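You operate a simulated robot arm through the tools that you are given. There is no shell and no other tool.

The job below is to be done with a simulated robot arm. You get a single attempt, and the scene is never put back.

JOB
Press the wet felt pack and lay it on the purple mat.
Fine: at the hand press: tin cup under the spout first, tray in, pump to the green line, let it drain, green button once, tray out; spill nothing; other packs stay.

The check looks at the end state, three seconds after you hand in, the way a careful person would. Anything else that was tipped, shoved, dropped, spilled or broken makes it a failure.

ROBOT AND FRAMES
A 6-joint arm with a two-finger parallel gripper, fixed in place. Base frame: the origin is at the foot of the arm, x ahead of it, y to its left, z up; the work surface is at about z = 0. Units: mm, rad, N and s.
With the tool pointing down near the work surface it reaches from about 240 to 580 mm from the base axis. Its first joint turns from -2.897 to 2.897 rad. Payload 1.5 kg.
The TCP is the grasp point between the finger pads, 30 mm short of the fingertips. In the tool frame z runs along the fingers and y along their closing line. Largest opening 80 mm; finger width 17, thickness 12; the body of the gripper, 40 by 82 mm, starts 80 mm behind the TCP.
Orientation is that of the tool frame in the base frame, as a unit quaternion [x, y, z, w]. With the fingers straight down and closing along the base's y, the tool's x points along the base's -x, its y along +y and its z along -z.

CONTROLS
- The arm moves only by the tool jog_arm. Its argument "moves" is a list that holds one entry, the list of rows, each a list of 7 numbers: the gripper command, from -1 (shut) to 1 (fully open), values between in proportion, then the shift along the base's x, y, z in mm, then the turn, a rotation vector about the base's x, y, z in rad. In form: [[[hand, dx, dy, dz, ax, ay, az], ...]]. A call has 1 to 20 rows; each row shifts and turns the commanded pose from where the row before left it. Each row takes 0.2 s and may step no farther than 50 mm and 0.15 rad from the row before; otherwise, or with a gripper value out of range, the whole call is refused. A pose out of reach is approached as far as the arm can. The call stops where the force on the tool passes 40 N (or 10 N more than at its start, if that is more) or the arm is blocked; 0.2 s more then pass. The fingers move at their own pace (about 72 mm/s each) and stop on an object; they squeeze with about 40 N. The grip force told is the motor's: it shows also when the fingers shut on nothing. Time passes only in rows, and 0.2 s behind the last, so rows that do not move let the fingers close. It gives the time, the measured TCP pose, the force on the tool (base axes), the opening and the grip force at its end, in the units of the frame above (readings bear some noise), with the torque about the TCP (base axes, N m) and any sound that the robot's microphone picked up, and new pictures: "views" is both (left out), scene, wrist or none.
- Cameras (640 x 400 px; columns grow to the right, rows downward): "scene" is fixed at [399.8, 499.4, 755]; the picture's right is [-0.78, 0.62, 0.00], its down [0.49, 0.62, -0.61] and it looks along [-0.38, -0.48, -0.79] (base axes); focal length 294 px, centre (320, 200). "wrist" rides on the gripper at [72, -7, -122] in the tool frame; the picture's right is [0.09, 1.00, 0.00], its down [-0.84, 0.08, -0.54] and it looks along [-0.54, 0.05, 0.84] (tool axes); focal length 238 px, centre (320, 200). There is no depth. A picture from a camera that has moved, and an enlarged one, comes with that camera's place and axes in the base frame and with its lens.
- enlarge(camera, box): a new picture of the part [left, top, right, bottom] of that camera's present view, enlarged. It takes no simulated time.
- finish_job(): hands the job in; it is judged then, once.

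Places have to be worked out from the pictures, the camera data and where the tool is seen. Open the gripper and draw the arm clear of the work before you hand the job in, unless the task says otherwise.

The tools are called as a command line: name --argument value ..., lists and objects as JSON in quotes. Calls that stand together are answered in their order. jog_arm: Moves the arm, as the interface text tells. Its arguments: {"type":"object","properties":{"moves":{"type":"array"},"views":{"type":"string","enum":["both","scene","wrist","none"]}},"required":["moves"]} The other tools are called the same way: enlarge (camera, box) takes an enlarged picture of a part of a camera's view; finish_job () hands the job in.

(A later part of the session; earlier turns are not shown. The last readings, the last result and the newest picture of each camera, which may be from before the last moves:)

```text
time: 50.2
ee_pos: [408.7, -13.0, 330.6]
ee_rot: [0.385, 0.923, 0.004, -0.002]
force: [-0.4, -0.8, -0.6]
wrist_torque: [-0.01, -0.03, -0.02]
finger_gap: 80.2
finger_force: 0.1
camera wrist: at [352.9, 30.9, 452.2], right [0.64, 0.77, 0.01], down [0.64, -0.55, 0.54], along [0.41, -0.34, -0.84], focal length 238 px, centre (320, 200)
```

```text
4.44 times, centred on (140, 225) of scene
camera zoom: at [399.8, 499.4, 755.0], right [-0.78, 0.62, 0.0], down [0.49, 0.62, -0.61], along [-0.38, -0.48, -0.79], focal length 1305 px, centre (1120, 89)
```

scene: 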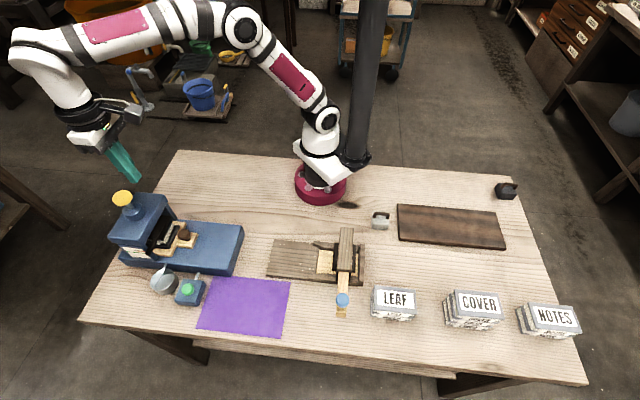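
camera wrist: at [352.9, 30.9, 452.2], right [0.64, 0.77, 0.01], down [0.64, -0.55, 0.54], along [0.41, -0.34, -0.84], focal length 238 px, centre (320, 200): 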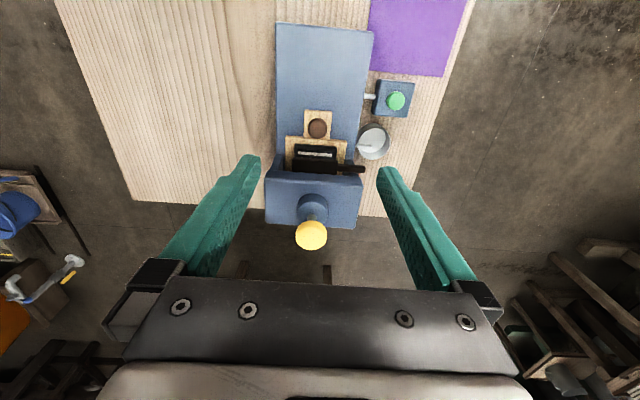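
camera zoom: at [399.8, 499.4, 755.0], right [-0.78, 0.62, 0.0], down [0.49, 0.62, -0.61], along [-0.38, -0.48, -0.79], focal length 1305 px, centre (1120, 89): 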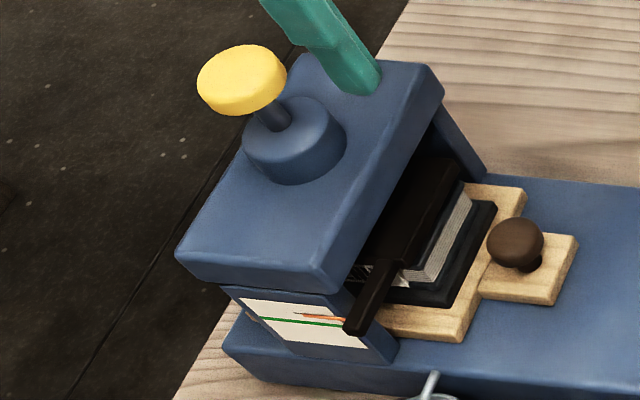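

The pump knob's top is at about (492.5, -100, 232), 38 mm across. I close the fingers and move above it, stopping a few millimetres over its top.

jog_arm --moves '[[[-1, 21, -22, 0, 0, 0, 0], [-1, 21, -22, 0, 0, 0, 0], [-1, 21, -22, 0, 0, 0, 0], [-1, 20.8, -21, 0, 0, 0, 0], [-1, 0, 0, -20, 0, 0, 0], [-1, 0, 0, -20, 0, 0, 0], [-1, 0, 0, -15, 0, 0, 0], [-1, 0, 0, 0, 0, 0, 0]]]'

enlarge --camera "scene" --box '[80, 150, 200, 280]'

enlarge --camera "wrist" --box '[220, 80, 420, 290]'

```text
time: 52.0
ee_pos: [492.5, -100.6, 274.5]
ee_rot: [0.385, 0.923, 0.003, -0.003]
force: [0.4, 0.0, 0.3]
wrist_torque: [0.03, 0.02, -0.02]
finger_gap: 0.0
finger_force: 21.0
camera wrist: at [435.9, -56.4, 397.3], right [0.64, 0.77, 0.01], down [0.64, -0.55, 0.54], along [0.41, -0.34, -0.84], focal length 238 px, centre (320, 200)
```

scene: 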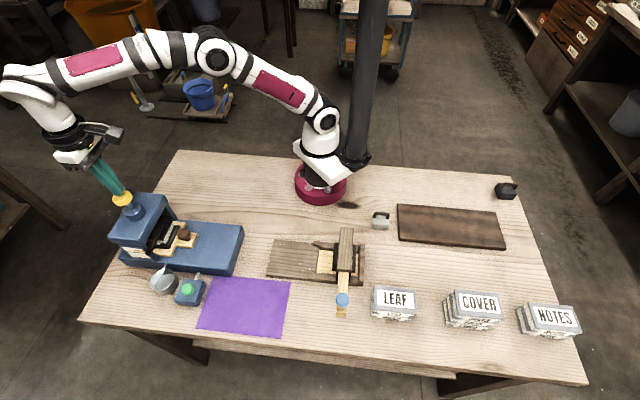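
wrist: 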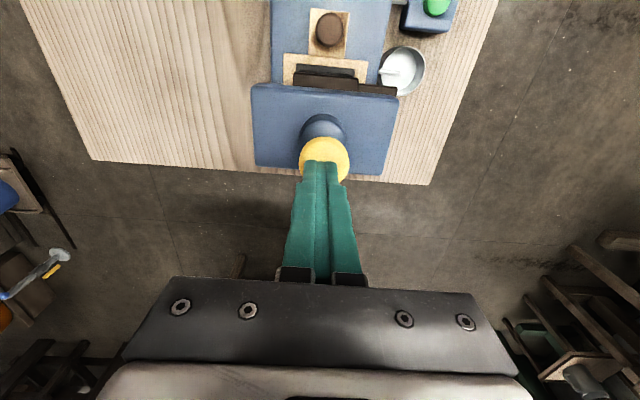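

```text
3.08 times, centred on (140, 215) of scene
camera zoom: at [399.8, 499.4, 755.0], right [-0.78, 0.62, 0.0], down [0.49, 0.62, -0.61], along [-0.38, -0.48, -0.79], focal length 903 px, centre (874, 154)
```

zoom: 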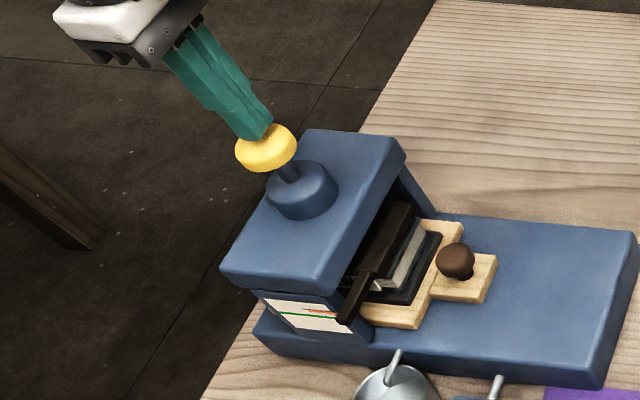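

```text
1.90 times, centred on (320, 185) of wrist
camera zoom: at [435.9, -56.4, 397.3], right [0.64, 0.77, 0.01], down [0.64, -0.55, 0.54], along [0.41, -0.34, -0.84], focal length 454 px, centre (320, 229)
```

zoom: 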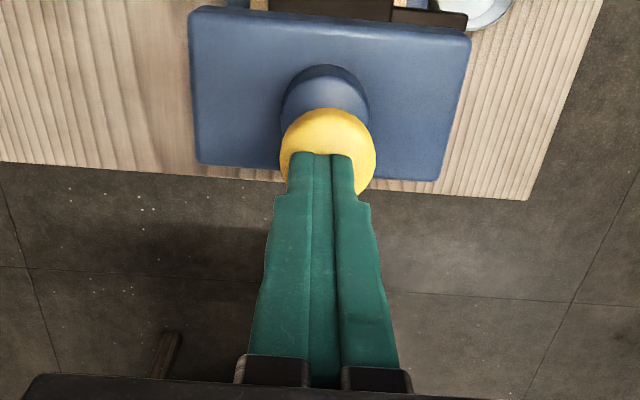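

The closed fingertips are centred over the disc within about 3 mm and some 12 mm above it. I lower until I feel it.

jog_arm --moves '[[[-1, 0, 0, -5, 0, 0, 0], [-1, 0, 0, -4, 0, 0, 0], [-1, 0, 0, -2, 0, 0, 0], [-1, 0, 0, -2, 0, 0, 0], [-1, 0, 0, -2, 0, 0, 0]]]' --views "none"

```text
time: 53.2
ee_pos: [491.0, -99.4, 260.3]
ee_rot: [0.386, 0.923, 0.004, -0.001]
force: [-0.4, 0.2, 2.7]
wrist_torque: [0.01, -0.01, 0.02]
finger_gap: 0.0
finger_force: 21.9
```

First light contact (2.7 N) at TCP z≈260. I press down 8 mm in small steps and look at the gauge.

jog_arm --moves '[[[-1, 0, 0, -2, 0, 0, 0], [-1, 0, 0, -2, 0, 0, 0], [-1, 0, 0, -2, 0, 0, 0], [-1, 0, 0, -2, 0, 0, 0]]]' --views "none"

enlarge --camera "scene" --box '[100, 190, 190, 275]'

enlarge --camera "scene" --box '[110, 235, 160, 270]'

```text
time: 54.2
ee_pos: [490.8, -100.7, 252.0]
ee_rot: [0.385, 0.923, 0.003, -0.003]
force: [2.0, 1.5, 4.6]
wrist_torque: [0.04, -0.11, 0.01]
finger_gap: 0.0
finger_force: 21.5
```

```text
4.71 times, centred on (145, 232) of scene
camera zoom: at [399.8, 499.4, 755.0], right [-0.78, 0.62, 0.0], down [0.49, 0.62, -0.61], along [-0.38, -0.48, -0.79], focal length 1382 px, centre (1144, 47)
```

zoom: 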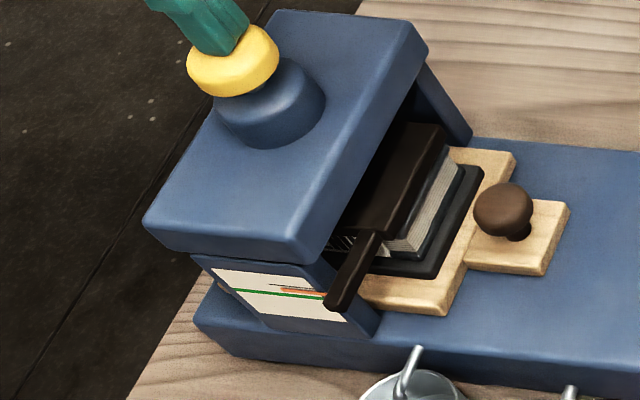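

```text
11.43 times, centred on (135, 252) of scene
camera zoom: at [399.8, 499.4, 755.0], right [-0.78, 0.62, 0.0], down [0.49, 0.62, -0.61], along [-0.38, -0.48, -0.79], focal length 3356 px, centre (2434, -400)
```

zoom: 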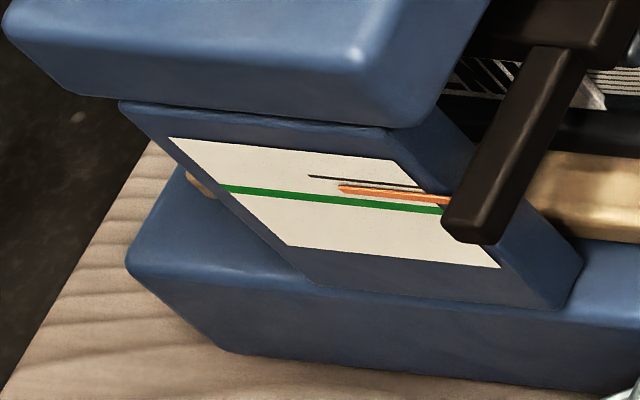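

The orange pointer has come down about halfway to the green line for 8 mm of stroke. I press 3 mm more in small steps and look again.

jog_arm --moves '[[[-1, 0, 0, -1.5, 0, 0, 0], [-1, 0, 0, -1.5, 0, 0, 0], [-1, 0, 0, 0, 0, 0, 0]]]' --views "none"

enlarge --camera "scene" --box '[110, 235, 160, 270]'

```text
time: 55.0
ee_pos: [489.9, -100.5, 248.7]
ee_rot: [0.385, 0.923, 0.003, -0.002]
force: [0.7, -2.6, 5.0]
wrist_torque: [-0.1, -0.04, -0.05]
finger_gap: 0.1
finger_force: 20.9
```

```text
11.43 times, centred on (135, 252) of scene
camera zoom: at [399.8, 499.4, 755.0], right [-0.78, 0.62, 0.0], down [0.49, 0.62, -0.61], along [-0.38, -0.48, -0.79], focal length 3356 px, centre (2434, -400)
```

zoom: 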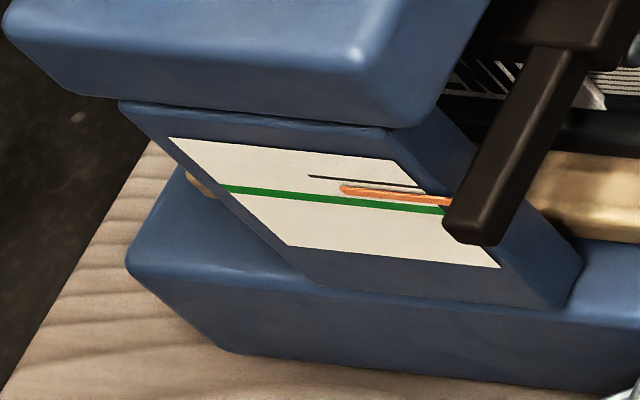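

The pointer moved slightly closer. I continue down 3 mm more.

jog_arm --moves '[[[-1, 0, 0, -1.5, 0, 0, 0], [-1, 0, 0, -1.5, 0, 0, 0], [-1, 0, 0, 0, 0, 0, 0]]]' --views "none"

enlarge --camera "scene" --box '[110, 235, 160, 270]'

enlarge --camera "scene" --box '[100, 180, 180, 230]'

```text
time: 55.8
ee_pos: [491.6, -100.6, 246.9]
ee_rot: [0.385, 0.923, 0.004, -0.001]
force: [-2.4, -2.5, 18.5]
wrist_torque: [-0.15, 0.03, -0.02]
finger_gap: 0.0
finger_force: 21.0
```

```text
11.43 times, centred on (135, 252) of scene
camera zoom: at [399.8, 499.4, 755.0], right [-0.78, 0.62, 0.0], down [0.49, 0.62, -0.61], along [-0.38, -0.48, -0.79], focal length 3356 px, centre (2434, -400)
```

zoom: 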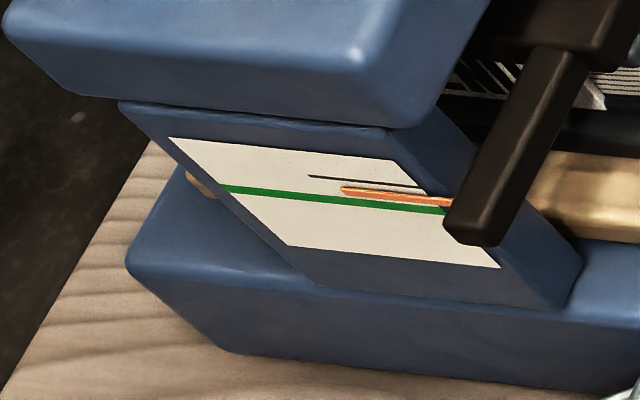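

```text
8.00 times, centred on (140, 205) of scene
camera zoom: at [399.8, 499.4, 755.0], right [-0.78, 0.62, 0.0], down [0.49, 0.62, -0.61], along [-0.38, -0.48, -0.79], focal length 2349 px, centre (1760, 160)
```

zoom: 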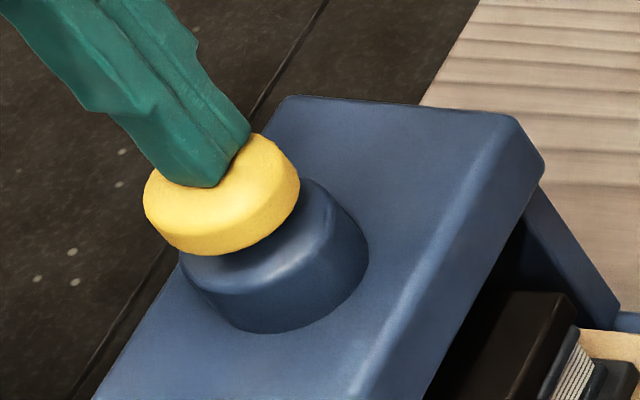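

The stroke bottomed out (18 N) after about 14 mm, with the pointer roughly halfway. I lift off and see whether the knob springs back and the pointer holds.

jog_arm --moves '[[[-1, 0, 0, 4, 0, 0, 0], [-1, 0, 0, 5, 0, 0, 0], [-1, 0, 0, 5, 0, 0, 0], [-1, 0, 0, 4, 0, 0, 0], [-1, 0, 0, 0, 0, 0, 0]]]' --views "none"

enlarge --camera "scene" --box '[110, 235, 160, 270]'

enlarge --camera "scene" --box '[100, 180, 180, 230]'

enlarge --camera "scene" --box '[140, 250, 210, 310]'

```text
time: 57.0
ee_pos: [490.4, -101.1, 264.1]
ee_rot: [0.386, 0.923, 0.004, -0.002]
force: [-0.1, 1.1, 2.7]
wrist_torque: [-0.01, 0.01, 0.01]
finger_gap: 0.2
finger_force: 20.9
```

```text
11.43 times, centred on (135, 252) of scene
camera zoom: at [399.8, 499.4, 755.0], right [-0.78, 0.62, 0.0], down [0.49, 0.62, -0.61], along [-0.38, -0.48, -0.79], focal length 3356 px, centre (2434, -400)
```

zoom: 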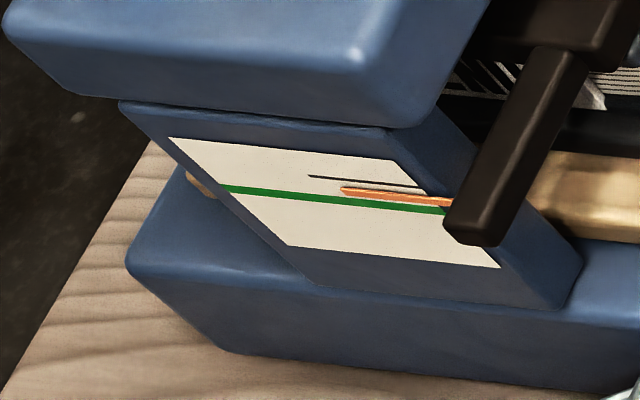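

```text
8.00 times, centred on (140, 205) of scene
camera zoom: at [399.8, 499.4, 755.0], right [-0.78, 0.62, 0.0], down [0.49, 0.62, -0.61], along [-0.38, -0.48, -0.79], focal length 2349 px, centre (1760, 160)
```

zoom: 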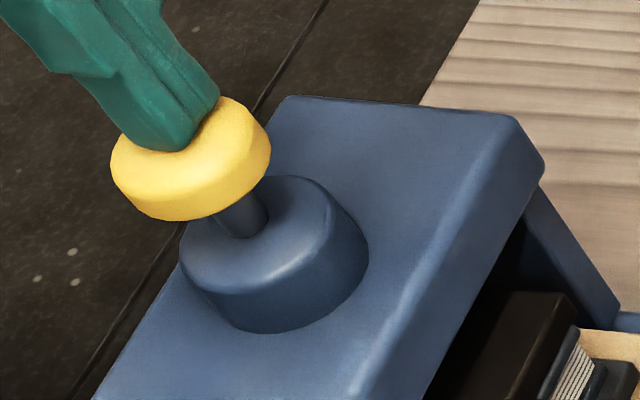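

```text
6.67 times, centred on (175, 280) of scene
camera zoom: at [399.8, 499.4, 755.0], right [-0.78, 0.62, 0.0], down [0.49, 0.62, -0.61], along [-0.38, -0.48, -0.79], focal length 1957 px, centre (1287, -333)
```

zoom: 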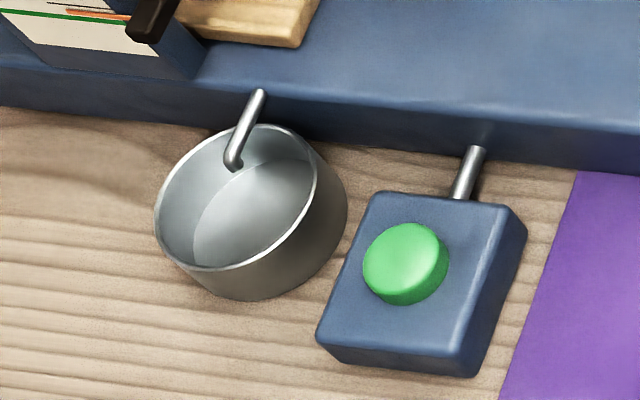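

The knob springs back and the pointer holds about 10 px (of an original 17) above the green line. I make a second stroke, first 8 mm, then check.

jog_arm --moves '[[[-1, 0, 0, -3, 0, 0, 0], [-1, 0, 0, -3, 0, 0, 0], [-1, 0, 0, -2, 0, 0, 0], [-1, 0, 0, -2, 0, 0, 0], [-1, 0, 0, 0, 0, 0, 0]]]' --views "none"

enlarge --camera "scene" --box '[125, 240, 150, 260]'

```text
time: 58.2
ee_pos: [491.8, -101.6, 253.7]
ee_rot: [0.386, 0.923, 0.004, -0.003]
force: [2.3, -0.7, 4.4]
wrist_torque: [-0.07, -0.09, -0.01]
finger_gap: 0.0
finger_force: 21.1
```

```text
16.00 times, centred on (138, 250) of scene
camera zoom: at [399.8, 499.4, 755.0], right [-0.78, 0.62, 0.0], down [0.49, 0.62, -0.61], along [-0.38, -0.48, -0.79], focal length 4698 px, centre (3240, -600)
```

zoom: 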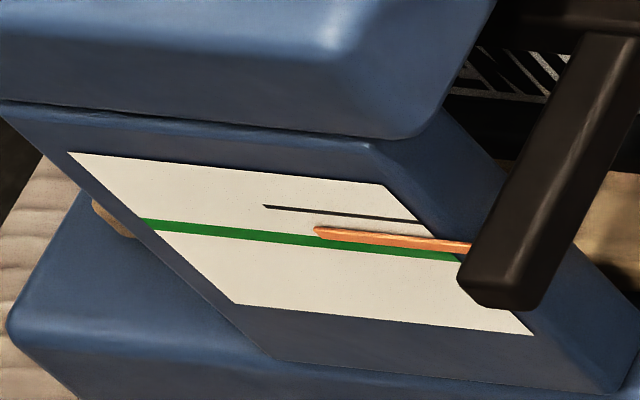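

At 16x zoom the pointer is still clearly above the green line. The scene camera looks down steeply, so there may be parallax between pointer and panel; the apparent position can only read too low, so finishing this stroke is safe.

jog_arm --moves '[[[-1, 0, 0, -2, 0, 0, 0], [-1, 0, 0, -2, 0, 0, 0], [-1, 0, 0, -1.5, 0, 0, 0], [-1, 0, 0, -1, 0, 0, 0], [-1, 0, 0, 0, 0, 0, 0]]]' --views "none"

enlarge --camera "scene" --box '[125, 240, 150, 260]'

```text
time: 59.4
ee_pos: [492.4, -101.9, 247.9]
ee_rot: [0.385, 0.923, 0.004, -0.002]
force: [-1.9, 5.1, 10.6]
wrist_torque: [0.12, 0.02, 0.0]
finger_gap: 0.1
finger_force: 21.2
```

```text
16.00 times, centred on (138, 250) of scene
camera zoom: at [399.8, 499.4, 755.0], right [-0.78, 0.62, 0.0], down [0.49, 0.62, -0.61], along [-0.38, -0.48, -0.79], focal length 4698 px, centre (3240, -600)
```

zoom: 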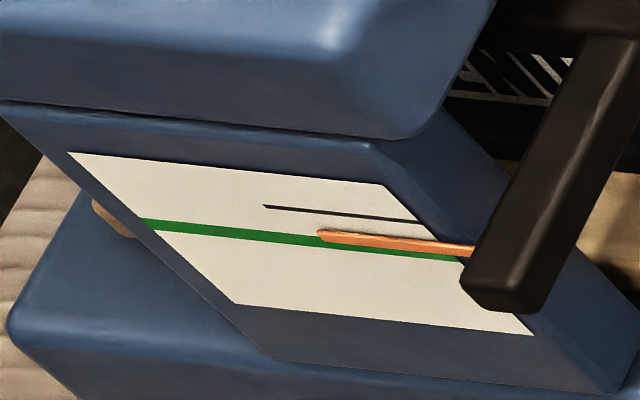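

Now the pointer is only slightly above the green line (about three quarters of the way from the black start mark). I lift off the knob and check the gauge and the cup again.

jog_arm --moves '[[[-1, 0, 0, 5, 0, 0, 0], [-1, 0, 0, 5, 0, 0, 0], [-1, 0, 0, 5, 0, 0, 0], [-1, 0, 0, 3, 0, 0, 0], [-1, 0, 0, 0, 0, 0, 0]]]' --views "none"

enlarge --camera "scene" --box '[125, 240, 150, 260]'

enlarge --camera "scene" --box '[140, 250, 210, 310]'

enlarge --camera "scene" --box '[100, 180, 200, 270]'

```text
time: 60.6
ee_pos: [491.6, -100.2, 265.7]
ee_rot: [0.385, 0.923, 0.003, -0.003]
force: [-0.6, 0.1, 1.6]
wrist_torque: [0.0, 0.04, -0.02]
finger_gap: 0.0
finger_force: 21.7
```

```text
16.00 times, centred on (138, 250) of scene
camera zoom: at [399.8, 499.4, 755.0], right [-0.78, 0.62, 0.0], down [0.49, 0.62, -0.61], along [-0.38, -0.48, -0.79], focal length 4698 px, centre (3240, -600)
```

zoom: 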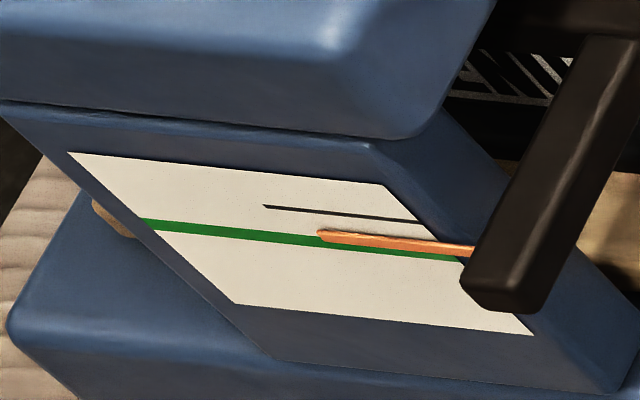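

```text
6.67 times, centred on (175, 280) of scene
camera zoom: at [399.8, 499.4, 755.0], right [-0.78, 0.62, 0.0], down [0.49, 0.62, -0.61], along [-0.38, -0.48, -0.79], focal length 1957 px, centre (1287, -333)
```

zoom: 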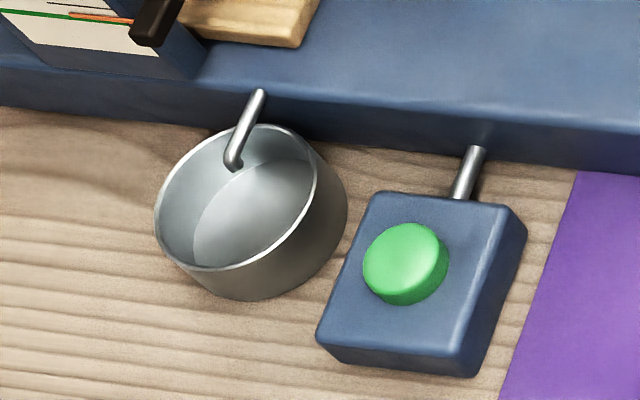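

```text
4.44 times, centred on (150, 225) of scene
camera zoom: at [399.8, 499.4, 755.0], right [-0.78, 0.62, 0.0], down [0.49, 0.62, -0.61], along [-0.38, -0.48, -0.79], focal length 1305 px, centre (1076, 89)
```

zoom: 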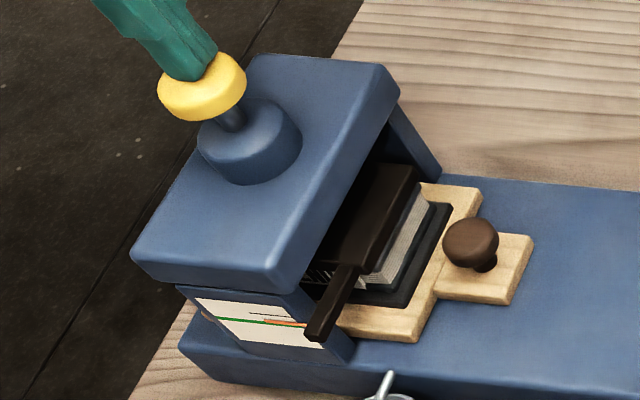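

The gauge holds and no water has come yet, so I want a true reading of the pointer height against the green line. I move off to the side of the press with the hand tilted, so the wrist camera can look at the gauge panel nearly level.

jog_arm --moves '[[[-1, 0, 0, 35, 0, 0, 0], [-1, 19, 33, 0, 0, 0, 0], [-1, 19, 33, 0, 0, 0, 0], [-1, 19, 33, 0, 0, 0, 0], [-1, 18.5, 34, 0, 0, 0, 0], [-1, 0, 0, -20, -0.1, -0.1, 0], [-1, 0, 0, -20, -0.1, -0.1, 0], [-1, 0, 0, -30, -0.1, -0.1, 0], [-1, 0, 0, -40, -0.1, -0.1, 0], [-1, 0, 0, -40, -0.08, -0.08, 0], [-1, 0, 0, -30, 0, 0, 0], [-1, 0, 0, 0, 0, 0, 0]]]'

enlarge --camera "wrist" --box '[140, 100, 340, 280]'

```text
time: 63.2
ee_pos: [538.1, 29.4, 105.6]
ee_rot: [0.361, 0.872, -0.123, 0.306]
force: [1.0, -0.7, 0.9]
wrist_torque: [-0.02, 0.01, -0.02]
finger_gap: 0.0
finger_force: 20.8
out of reach, approached as far as the arm can: row 4, 5
camera wrist: at [439.3, 115.9, 156.7], right [0.65, 0.76, -0.05], down [0.28, -0.17, 0.95], along [0.71, -0.63, -0.32], focal length 238 px, centre (320, 200)
```

scene: 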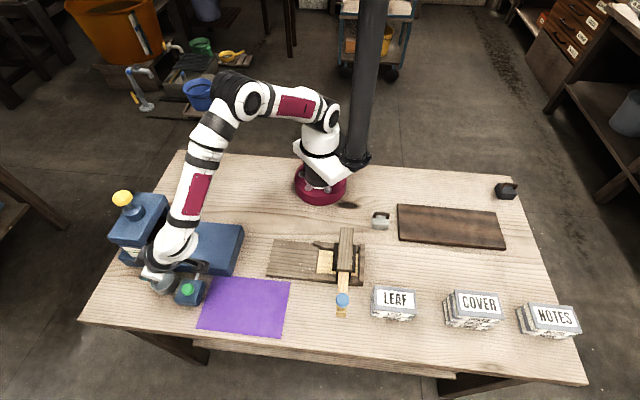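
wrist: 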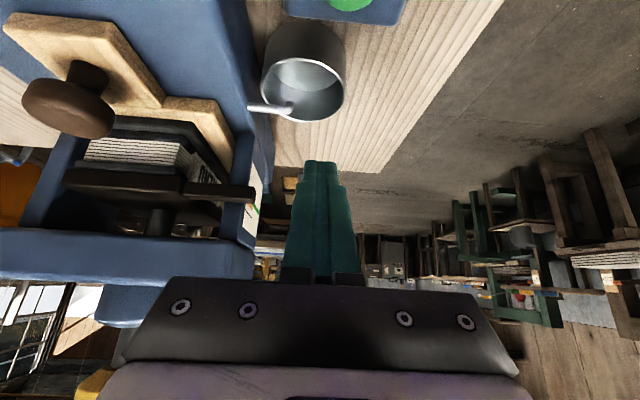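

```text
2.22 times, centred on (240, 190) of wrist
camera zoom: at [439.3, 115.9, 156.7], right [0.65, 0.76, -0.05], down [0.28, -0.17, 0.95], along [0.71, -0.63, -0.32], focal length 530 px, centre (498, 222)
```

zoom: 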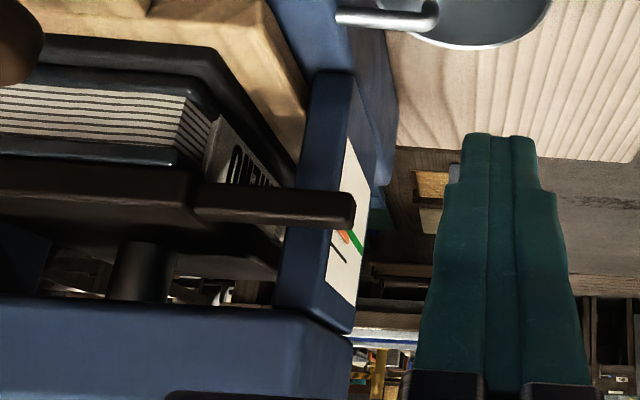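

The panel is visible at a grazing angle. I enlarge it.

enlarge --camera "wrist" --box '[238, 170, 272, 240]'

enlarge --camera "wrist" --box '[60, 120, 280, 260]'

```text
5.71 times, centred on (255, 205) of wrist
camera zoom: at [439.3, 115.9, 156.7], right [0.65, 0.76, -0.05], down [0.28, -0.17, 0.95], along [0.71, -0.63, -0.32], focal length 1362 px, centre (691, 171)
```

zoom: 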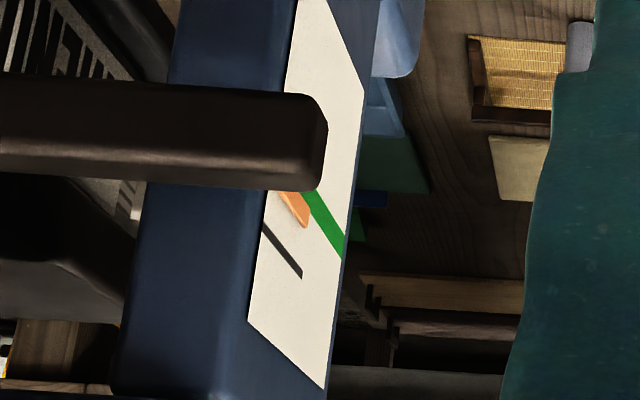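

```text
2.86 times, centred on (170, 190) of wrist
camera zoom: at [439.3, 115.9, 156.7], right [0.65, 0.76, -0.05], down [0.28, -0.17, 0.95], along [0.71, -0.63, -0.32], focal length 681 px, centre (749, 229)
```

zoom: 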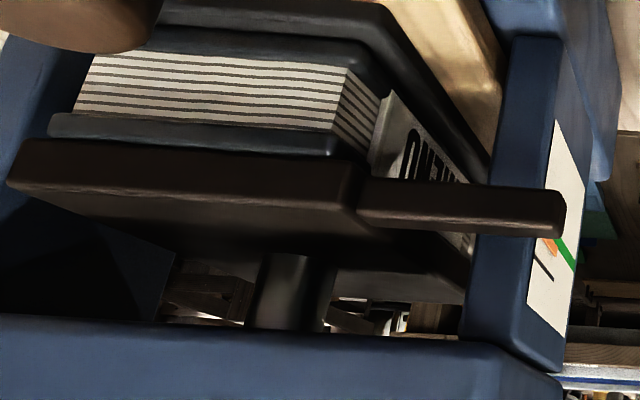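

Seen from the side, the orange pointer is at roughly 55–60 % of the way from the black start mark to the green line; the platen now rests on the pack. So more pumping is needed; I go back above the knob.

jog_arm --moves '[[[-1, 0, 0, 40, 0, 0, 0], [-1, 0, 0, 40, 0.1, 0.1, 0], [-1, 0, 0, 40, 0.1, 0.1, 0], [-1, 0, 0, 40, 0.1, 0.1, 0], [-1, 0, 0, 34, 0.1, 0.1, 0], [-1, 0, 0, 0, 0.08, 0.08, 0], [-1, -12, -32, 0, 0, 0, 0], [-1, -12, -32, 0, 0, 0, 0], [-1, -12, -32, 0, 0, 0, 0], [-1, -10.5, -34, 0, 0, 0, 0], [-1, 0, 0, 0, 0, 0, 0]]]'

enlarge --camera "wrist" --box '[220, 80, 420, 290]'

```text
time: 65.6
ee_pos: [487.2, -92.8, 295.4]
ee_rot: [0.385, 0.923, 0.004, -0.003]
force: [0.1, -0.2, 0.5]
wrist_torque: [0.0, 0.02, 0.0]
finger_gap: 0.0
finger_force: 20.9
out of reach, approached as far as the arm can: row 6
camera wrist: at [432.1, -49.3, 416.7], right [0.64, 0.77, 0.01], down [0.64, -0.55, 0.54], along [0.41, -0.34, -0.84], focal length 238 px, centre (320, 200)
```

scene: 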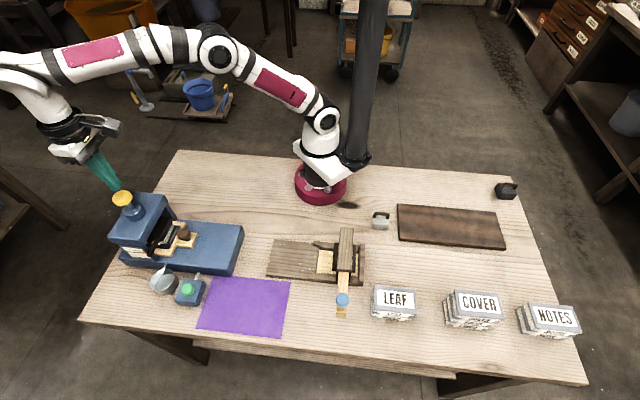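
wrist: 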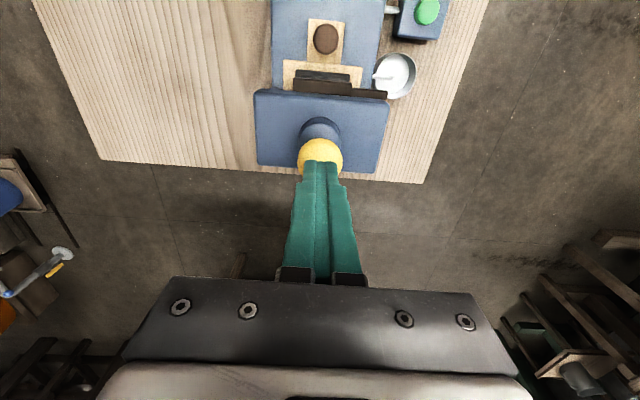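

```text
1.90 times, centred on (320, 185) of wrist
camera zoom: at [432.1, -49.3, 416.7], right [0.64, 0.77, 0.01], down [0.64, -0.55, 0.54], along [0.41, -0.34, -0.84], focal length 454 px, centre (320, 229)
```

zoom: 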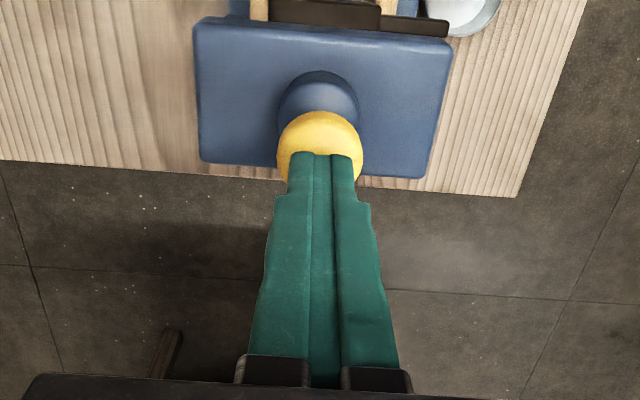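

I shift 4 mm and -8 mm to be centred as before, lower onto the knob, and make a third stroke, stopping partway to check.

jog_arm --moves '[[[-1, 4.3, -7.7, 0, 0, 0, 0], [-1, 0, 0, -15, 0, 0, 0], [-1, 0, 0, -12, 0, 0, 0], [-1, 0, 0, -6, 0, 0, 0], [-1, 0, 0, -3, 0, 0, 0], [-1, 0, 0, -3, 0, 0, 0], [-1, 0, 0, -2, 0, 0, 0], [-1, 0, 0, 0, 0, 0, 0]]]' --views "none"

enlarge --camera "scene" --box '[125, 240, 150, 260]'

enlarge --camera "scene" --box '[100, 180, 180, 230]'

```text
time: 67.4
ee_pos: [491.4, -100.9, 254.6]
ee_rot: [0.385, 0.923, 0.003, -0.002]
force: [2.2, -0.8, 4.1]
wrist_torque: [-0.06, -0.12, 0.05]
finger_gap: 0.0
finger_force: 21.3
```

```text
16.00 times, centred on (138, 250) of scene
camera zoom: at [399.8, 499.4, 755.0], right [-0.78, 0.62, 0.0], down [0.49, 0.62, -0.61], along [-0.38, -0.48, -0.79], focal length 4698 px, centre (3240, -600)
```

zoom: 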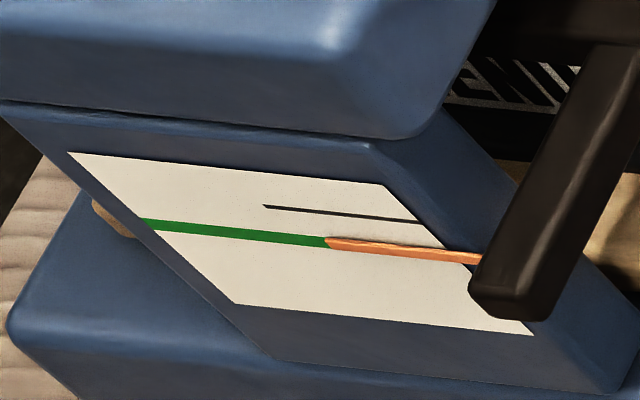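

```text
8.00 times, centred on (140, 205) of scene
camera zoom: at [399.8, 499.4, 755.0], right [-0.78, 0.62, 0.0], down [0.49, 0.62, -0.61], along [-0.38, -0.48, -0.79], focal length 2349 px, centre (1760, 160)
```

zoom: 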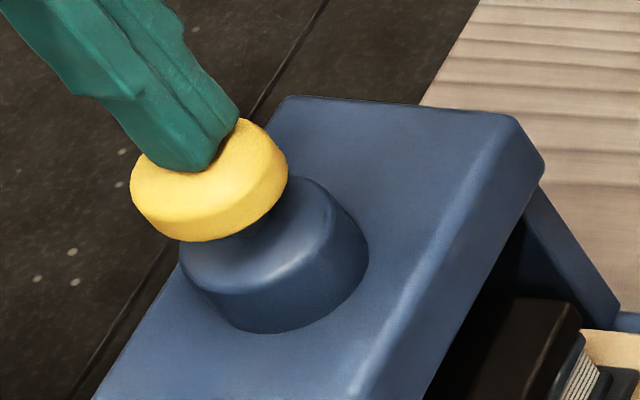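

The pointer came down to overlap the green line in the scene view. I hold still to see whether it is still moving.

jog_arm --moves '[[[-1, 0, 0, 0, 0, 0, 0], [-1, 0, 0, 0, 0, 0, 0], [-1, 0, 0, 0, 0, 0, 0]]]' --views "none"

enlarge --camera "scene" --box '[125, 240, 150, 260]'

enlarge --camera "scene" --box '[140, 250, 210, 310]'

```text
time: 68.2
ee_pos: [491.5, -101.7, 253.6]
ee_rot: [0.385, 0.923, 0.004, -0.002]
force: [0.9, -2.8, 3.2]
wrist_torque: [-0.07, -0.06, -0.03]
finger_gap: 0.2
finger_force: 21.4
```

```text
16.00 times, centred on (138, 250) of scene
camera zoom: at [399.8, 499.4, 755.0], right [-0.78, 0.62, 0.0], down [0.49, 0.62, -0.61], along [-0.38, -0.48, -0.79], focal length 4698 px, centre (3240, -600)
```

zoom: 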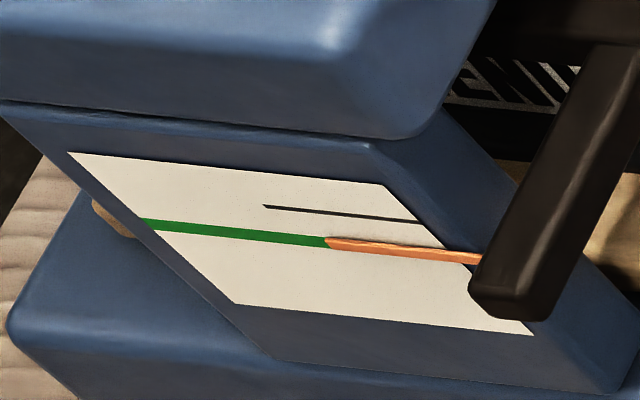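

```text
6.67 times, centred on (175, 280) of scene
camera zoom: at [399.8, 499.4, 755.0], right [-0.78, 0.62, 0.0], down [0.49, 0.62, -0.61], along [-0.38, -0.48, -0.79], focal length 1957 px, centre (1287, -333)
```

zoom: 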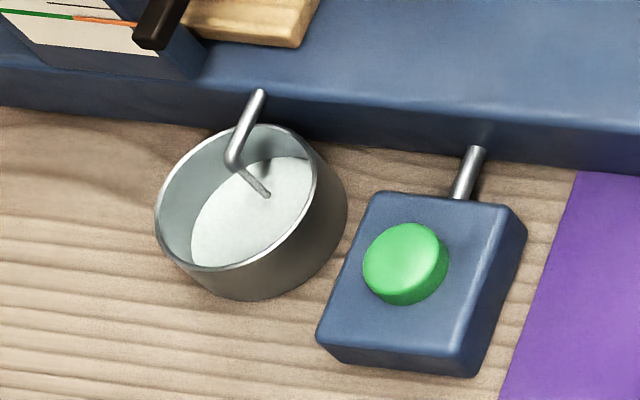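

Water is now running from the spout into the cup, and the pointer sits on the green line. I lift off without pressing further and go to the side view again for a true reading while it drains.

jog_arm --moves '[[[-1, 0, 0, 5, 0, 0, 0], [-1, 0, 0, 10, 0, 0, 0], [-1, 0, 0, 30, 0, 0, 0], [-1, 12, 31, 10, 0, 0, 0], [-1, 12, 31, 0, 0, 0, 0], [-1, 12, 32, 0, 0, 0, 0], [-1, 10, 34, -10, 0, 0, 0], [-1, 0, 0, -30, 0, 0, 0], [-1, 0, 0, -30, -0.1, -0.1, 0], [-1, 0, 0, -30, -0.1, -0.1, 0], [-1, 0, 0, -35, -0.1, -0.1, 0], [-1, 0, 0, -35, -0.1, -0.1, 0], [-1, 0, 0, -25, -0.08, -0.08, 0], [-1, 0, 0, 0, 0, 0, 0]]]'

enlarge --camera "wrist" --box '[230, 160, 290, 250]'

enlarge --camera "wrist" --box '[200, 0, 380, 130]'

```text
time: 71.2
ee_pos: [534.6, 32.4, 112.5]
ee_rot: [0.362, 0.872, -0.123, 0.305]
force: [-0.1, 0.6, 0.3]
wrist_torque: [0.01, 0.0, -0.01]
finger_gap: 0.1
finger_force: 21.0
out of reach, approached as far as the arm can: row 7
camera wrist: at [435.8, 119.0, 162.2], right [0.65, 0.76, -0.05], down [0.28, -0.17, 0.95], along [0.71, -0.63, -0.32], focal length 238 px, centre (320, 200)
```

scene: 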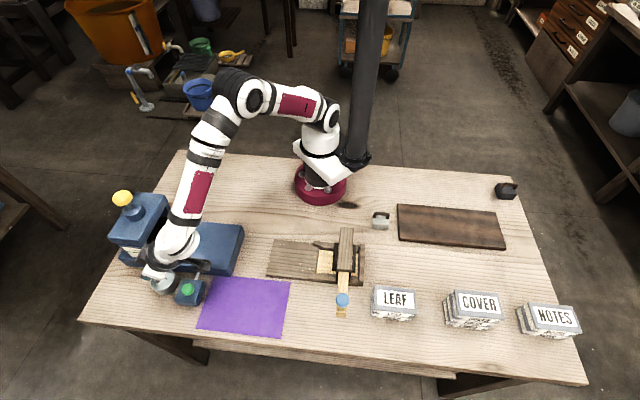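
wrist: 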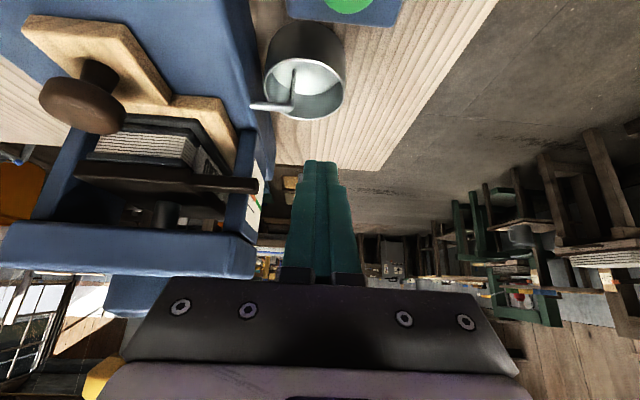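

```text
4.44 times, centred on (260, 205) of wrist
camera zoom: at [435.8, 119.0, 162.2], right [0.65, 0.76, -0.05], down [0.28, -0.17, 0.95], along [0.71, -0.63, -0.32], focal length 1059 px, centre (587, 178)
```

zoom: 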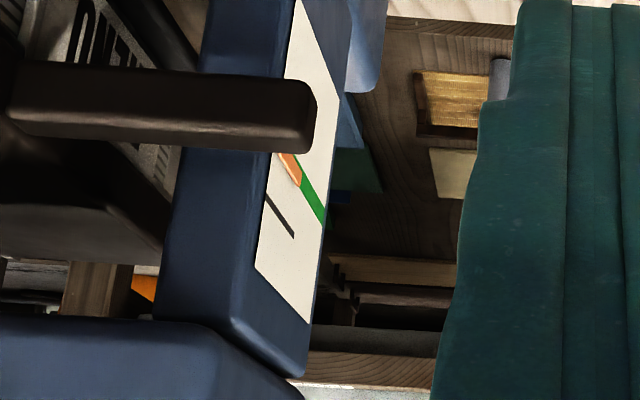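

```text
3.08 times, centred on (290, 65) of wrist
camera zoom: at [435.8, 119.0, 162.2], right [0.65, 0.76, -0.05], down [0.28, -0.17, 0.95], along [0.71, -0.63, -0.32], focal length 733 px, centre (412, 615)
```

zoom: 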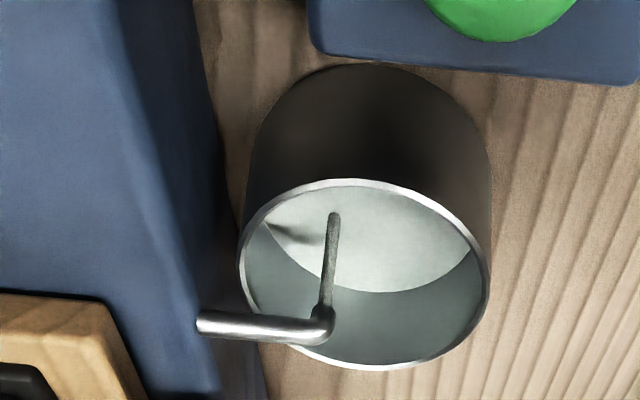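

The stream falls well inside the cup. I enlarge the gauge more closely.

enlarge --camera "wrist" --box '[246, 185, 270, 225]'

enlarge --camera "wrist" --box '[60, 110, 280, 260]'

```text
10.00 times, centred on (258, 205) of wrist
camera zoom: at [435.8, 119.0, 162.2], right [0.65, 0.76, -0.05], down [0.28, -0.17, 0.95], along [0.71, -0.63, -0.32], focal length 2384 px, centre (940, 150)
```

zoom: 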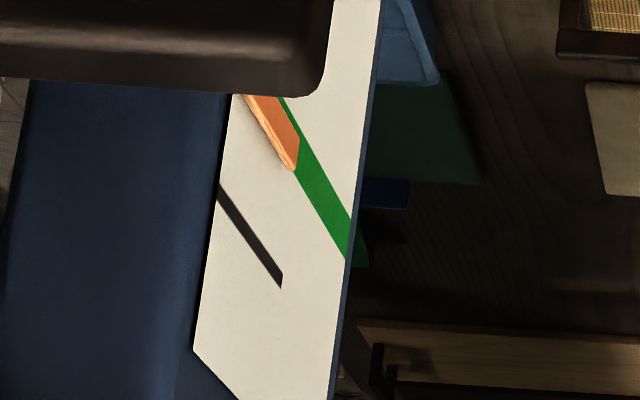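

```text
2.67 times, centred on (170, 185) of wrist
camera zoom: at [435.8, 119.0, 162.2], right [0.65, 0.76, -0.05], down [0.28, -0.17, 0.95], along [0.71, -0.63, -0.32], focal length 636 px, centre (720, 240)
```

zoom: 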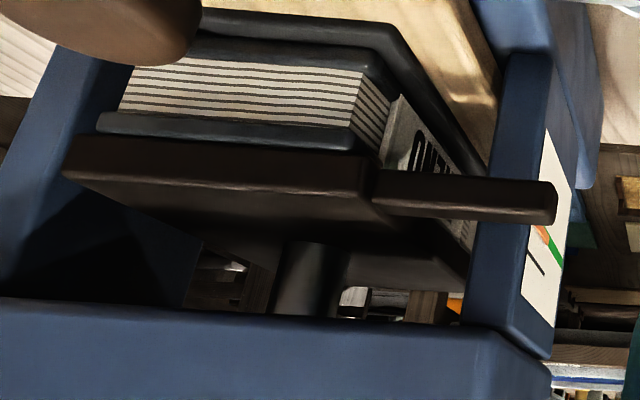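

From the side the orange pointer covers the upper part of the green line, i.e. it is at about the line's upper half. I wait a moment to see whether it settles further as the pack drains.

jog_arm --moves '[[[-1, 0, 0, 0, 0, 0, 0], [-1, 0, 0, 0, 0, 0, 0], [-1, 0, 0, 0, 0, 0, 0], [-1, 0, 0, 0, 0, 0, 0], [-1, 0, 0, 0, 0, 0, 0], [-1, 0, 0, 0, 0, 0, 0], [-1, 0, 0, 0, 0, 0, 0], [-1, 0, 0, 0, 0, 0, 0]]]' --views "none"

enlarge --camera "wrist" --box '[246, 185, 270, 225]'

enlarge --camera "wrist" --box '[200, 0, 380, 130]'

enlarge --camera "scene" --box '[125, 240, 150, 260]'

```text
time: 73.0
ee_pos: [534.5, 31.3, 111.8]
ee_rot: [0.363, 0.872, -0.123, 0.305]
force: [0.2, -0.4, -0.2]
wrist_torque: [-0.04, 0.02, 0.03]
finger_gap: 0.0
finger_force: 21.4
```

```text
10.00 times, centred on (258, 205) of wrist
camera zoom: at [436.1, 118.9, 162.6], right [0.65, 0.75, -0.05], down [0.27, -0.18, 0.95], along [0.7, -0.63, -0.32], focal length 2384 px, centre (940, 150)
```

zoom: 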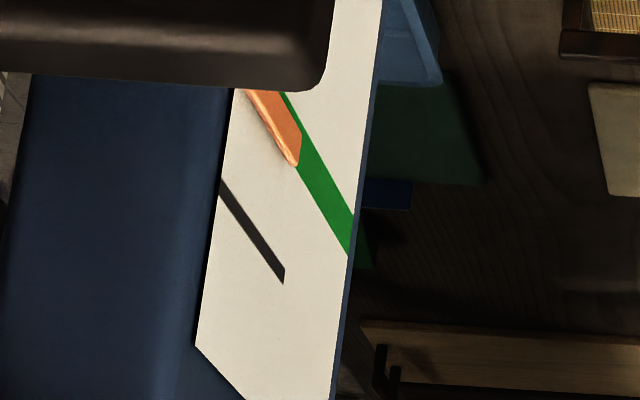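

```text
3.08 times, centred on (290, 65) of wrist
camera zoom: at [436.1, 118.9, 162.6], right [0.65, 0.75, -0.05], down [0.27, -0.18, 0.95], along [0.7, -0.63, -0.32], focal length 733 px, centre (412, 615)
```

zoom: 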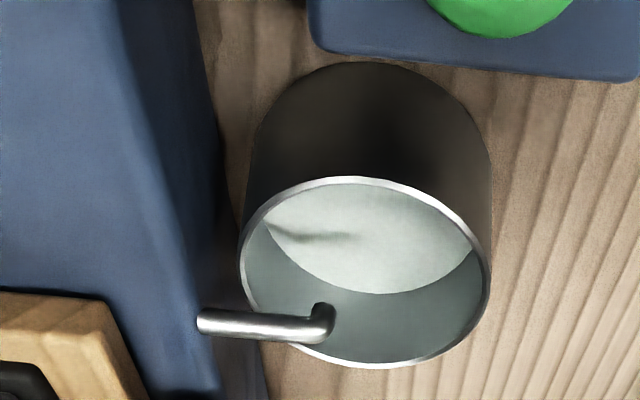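

```text
16.00 times, centred on (138, 250) of scene
camera zoom: at [399.8, 499.4, 755.0], right [-0.78, 0.62, 0.0], down [0.49, 0.62, -0.61], along [-0.38, -0.48, -0.79], focal length 4698 px, centre (3240, -600)
```

zoom: 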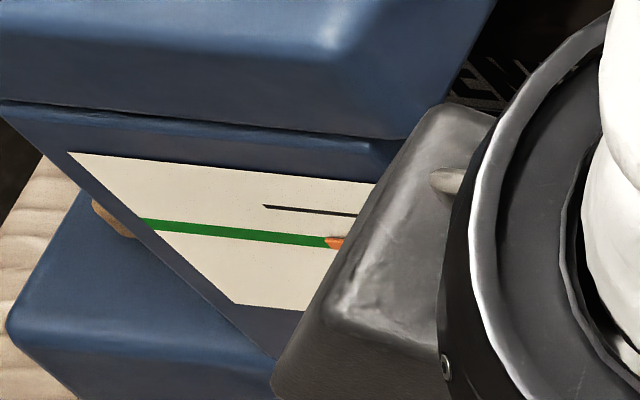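

The stream has stopped. Combining both views, the pointer's true height is about 1.6 mm above the centre of the green line, and about 0.21 mm of platen travel comes per mm of knob travel, so a short partial stroke of about 8 mm should put it on the line. I return above the knob.

jog_arm --moves '[[[-1, 0, 0, 40, 0, 0, 0], [-1, 0, 0, 35, 0.1, 0.1, 0], [-1, 0, 0, 35, 0.1, 0.1, 0], [-1, 0, 0, 35, 0.1, 0.1, 0], [-1, 0, 0, 35, 0.1, 0.1, 0], [-1, 0, 0, 0, 0.08, 0.08, 0], [-1, -11, -33, 0, 0, 0, 0], [-1, -11, -33, 0, 0, 0, 0], [-1, -11, -33, 0, 0, 0, 0], [-1, -10, -34, 0, 0, 0, 0], [-1, 0, 0, 0, 0, 0, 0]]]' --views "wrist"

enlarge --camera "scene" --box '[125, 240, 150, 260]'

```text
time: 75.4
ee_pos: [490.8, -103.4, 293.9]
ee_rot: [0.385, 0.923, 0.004, -0.002]
force: [-0.1, -0.5, 0.3]
wrist_torque: [0.0, 0.01, -0.01]
finger_gap: 0.0
finger_force: 21.2
camera wrist: at [435.3, -59.3, 415.0], right [0.64, 0.77, 0.01], down [0.64, -0.55, 0.54], along [0.41, -0.34, -0.84], focal length 238 px, centre (320, 200)
```

wrist: 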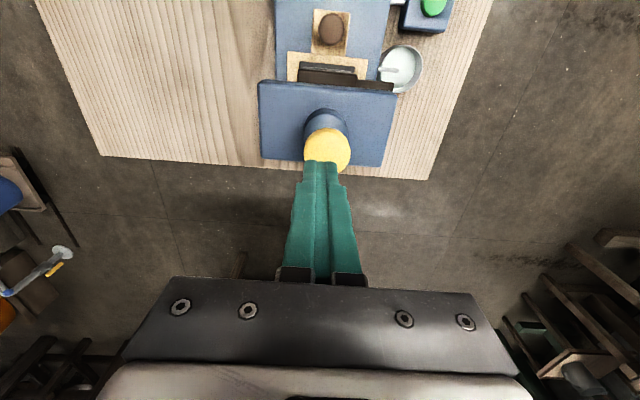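

```text
16.00 times, centred on (138, 250) of scene
camera zoom: at [399.8, 499.4, 755.0], right [-0.78, 0.62, 0.0], down [0.49, 0.62, -0.61], along [-0.38, -0.48, -0.79], focal length 4698 px, centre (3240, -600)
```

zoom: 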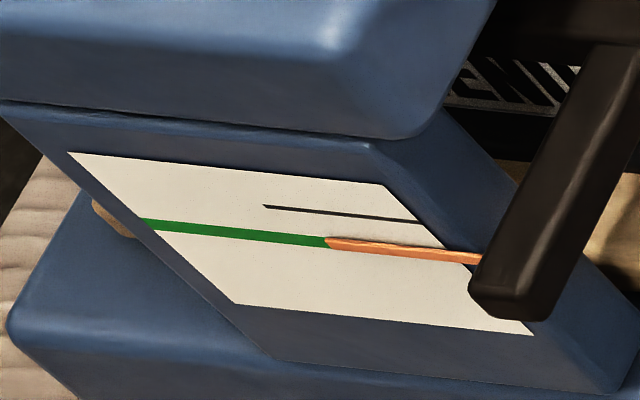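

In the scene view the pointer covers the line, but the side view showed it a little high. I centre on the knob and press a short partial stroke in small steps, checking the gauge.

jog_arm --moves '[[[-1, 0.5, 2.5, 0, 0, 0, 0], [-1, 0, 0, -15, 0, 0, 0], [-1, 0, 0, -10, 0, 0, 0], [-1, 0, 0, -4, 0, 0, 0], [-1, 0, 0, -3, 0, 0, 0], [-1, 0, 0, 0, 0, 0, 0]]]' --views "none"

enlarge --camera "scene" --box '[125, 240, 150, 260]'

enlarge --camera "scene" --box '[100, 180, 180, 230]'

```text
time: 76.8
ee_pos: [492.3, -98.1, 260.7]
ee_rot: [0.386, 0.922, 0.004, -0.002]
force: [0.8, 1.0, 2.6]
wrist_torque: [0.03, -0.02, -0.03]
finger_gap: 0.0
finger_force: 21.0
```

```text
16.00 times, centred on (138, 250) of scene
camera zoom: at [399.8, 499.4, 755.0], right [-0.78, 0.62, 0.0], down [0.49, 0.62, -0.61], along [-0.38, -0.48, -0.79], focal length 4698 px, centre (3240, -600)
```

zoom: 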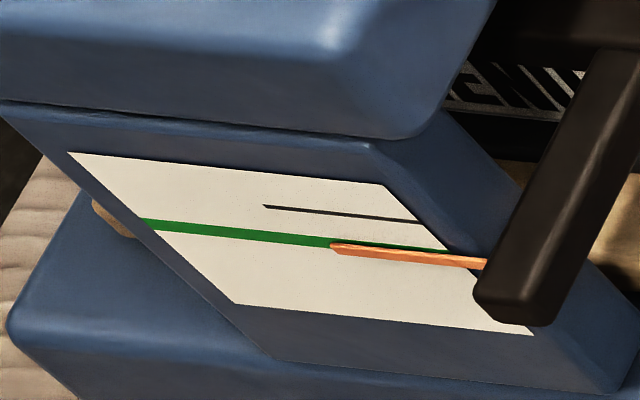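

```text
8.00 times, centred on (140, 205) of scene
camera zoom: at [399.8, 499.4, 755.0], right [-0.78, 0.62, 0.0], down [0.49, 0.62, -0.61], along [-0.38, -0.48, -0.79], focal length 2349 px, centre (1760, 160)
```

zoom: 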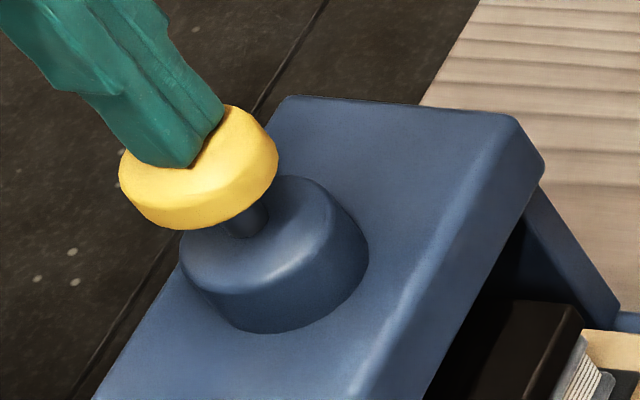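

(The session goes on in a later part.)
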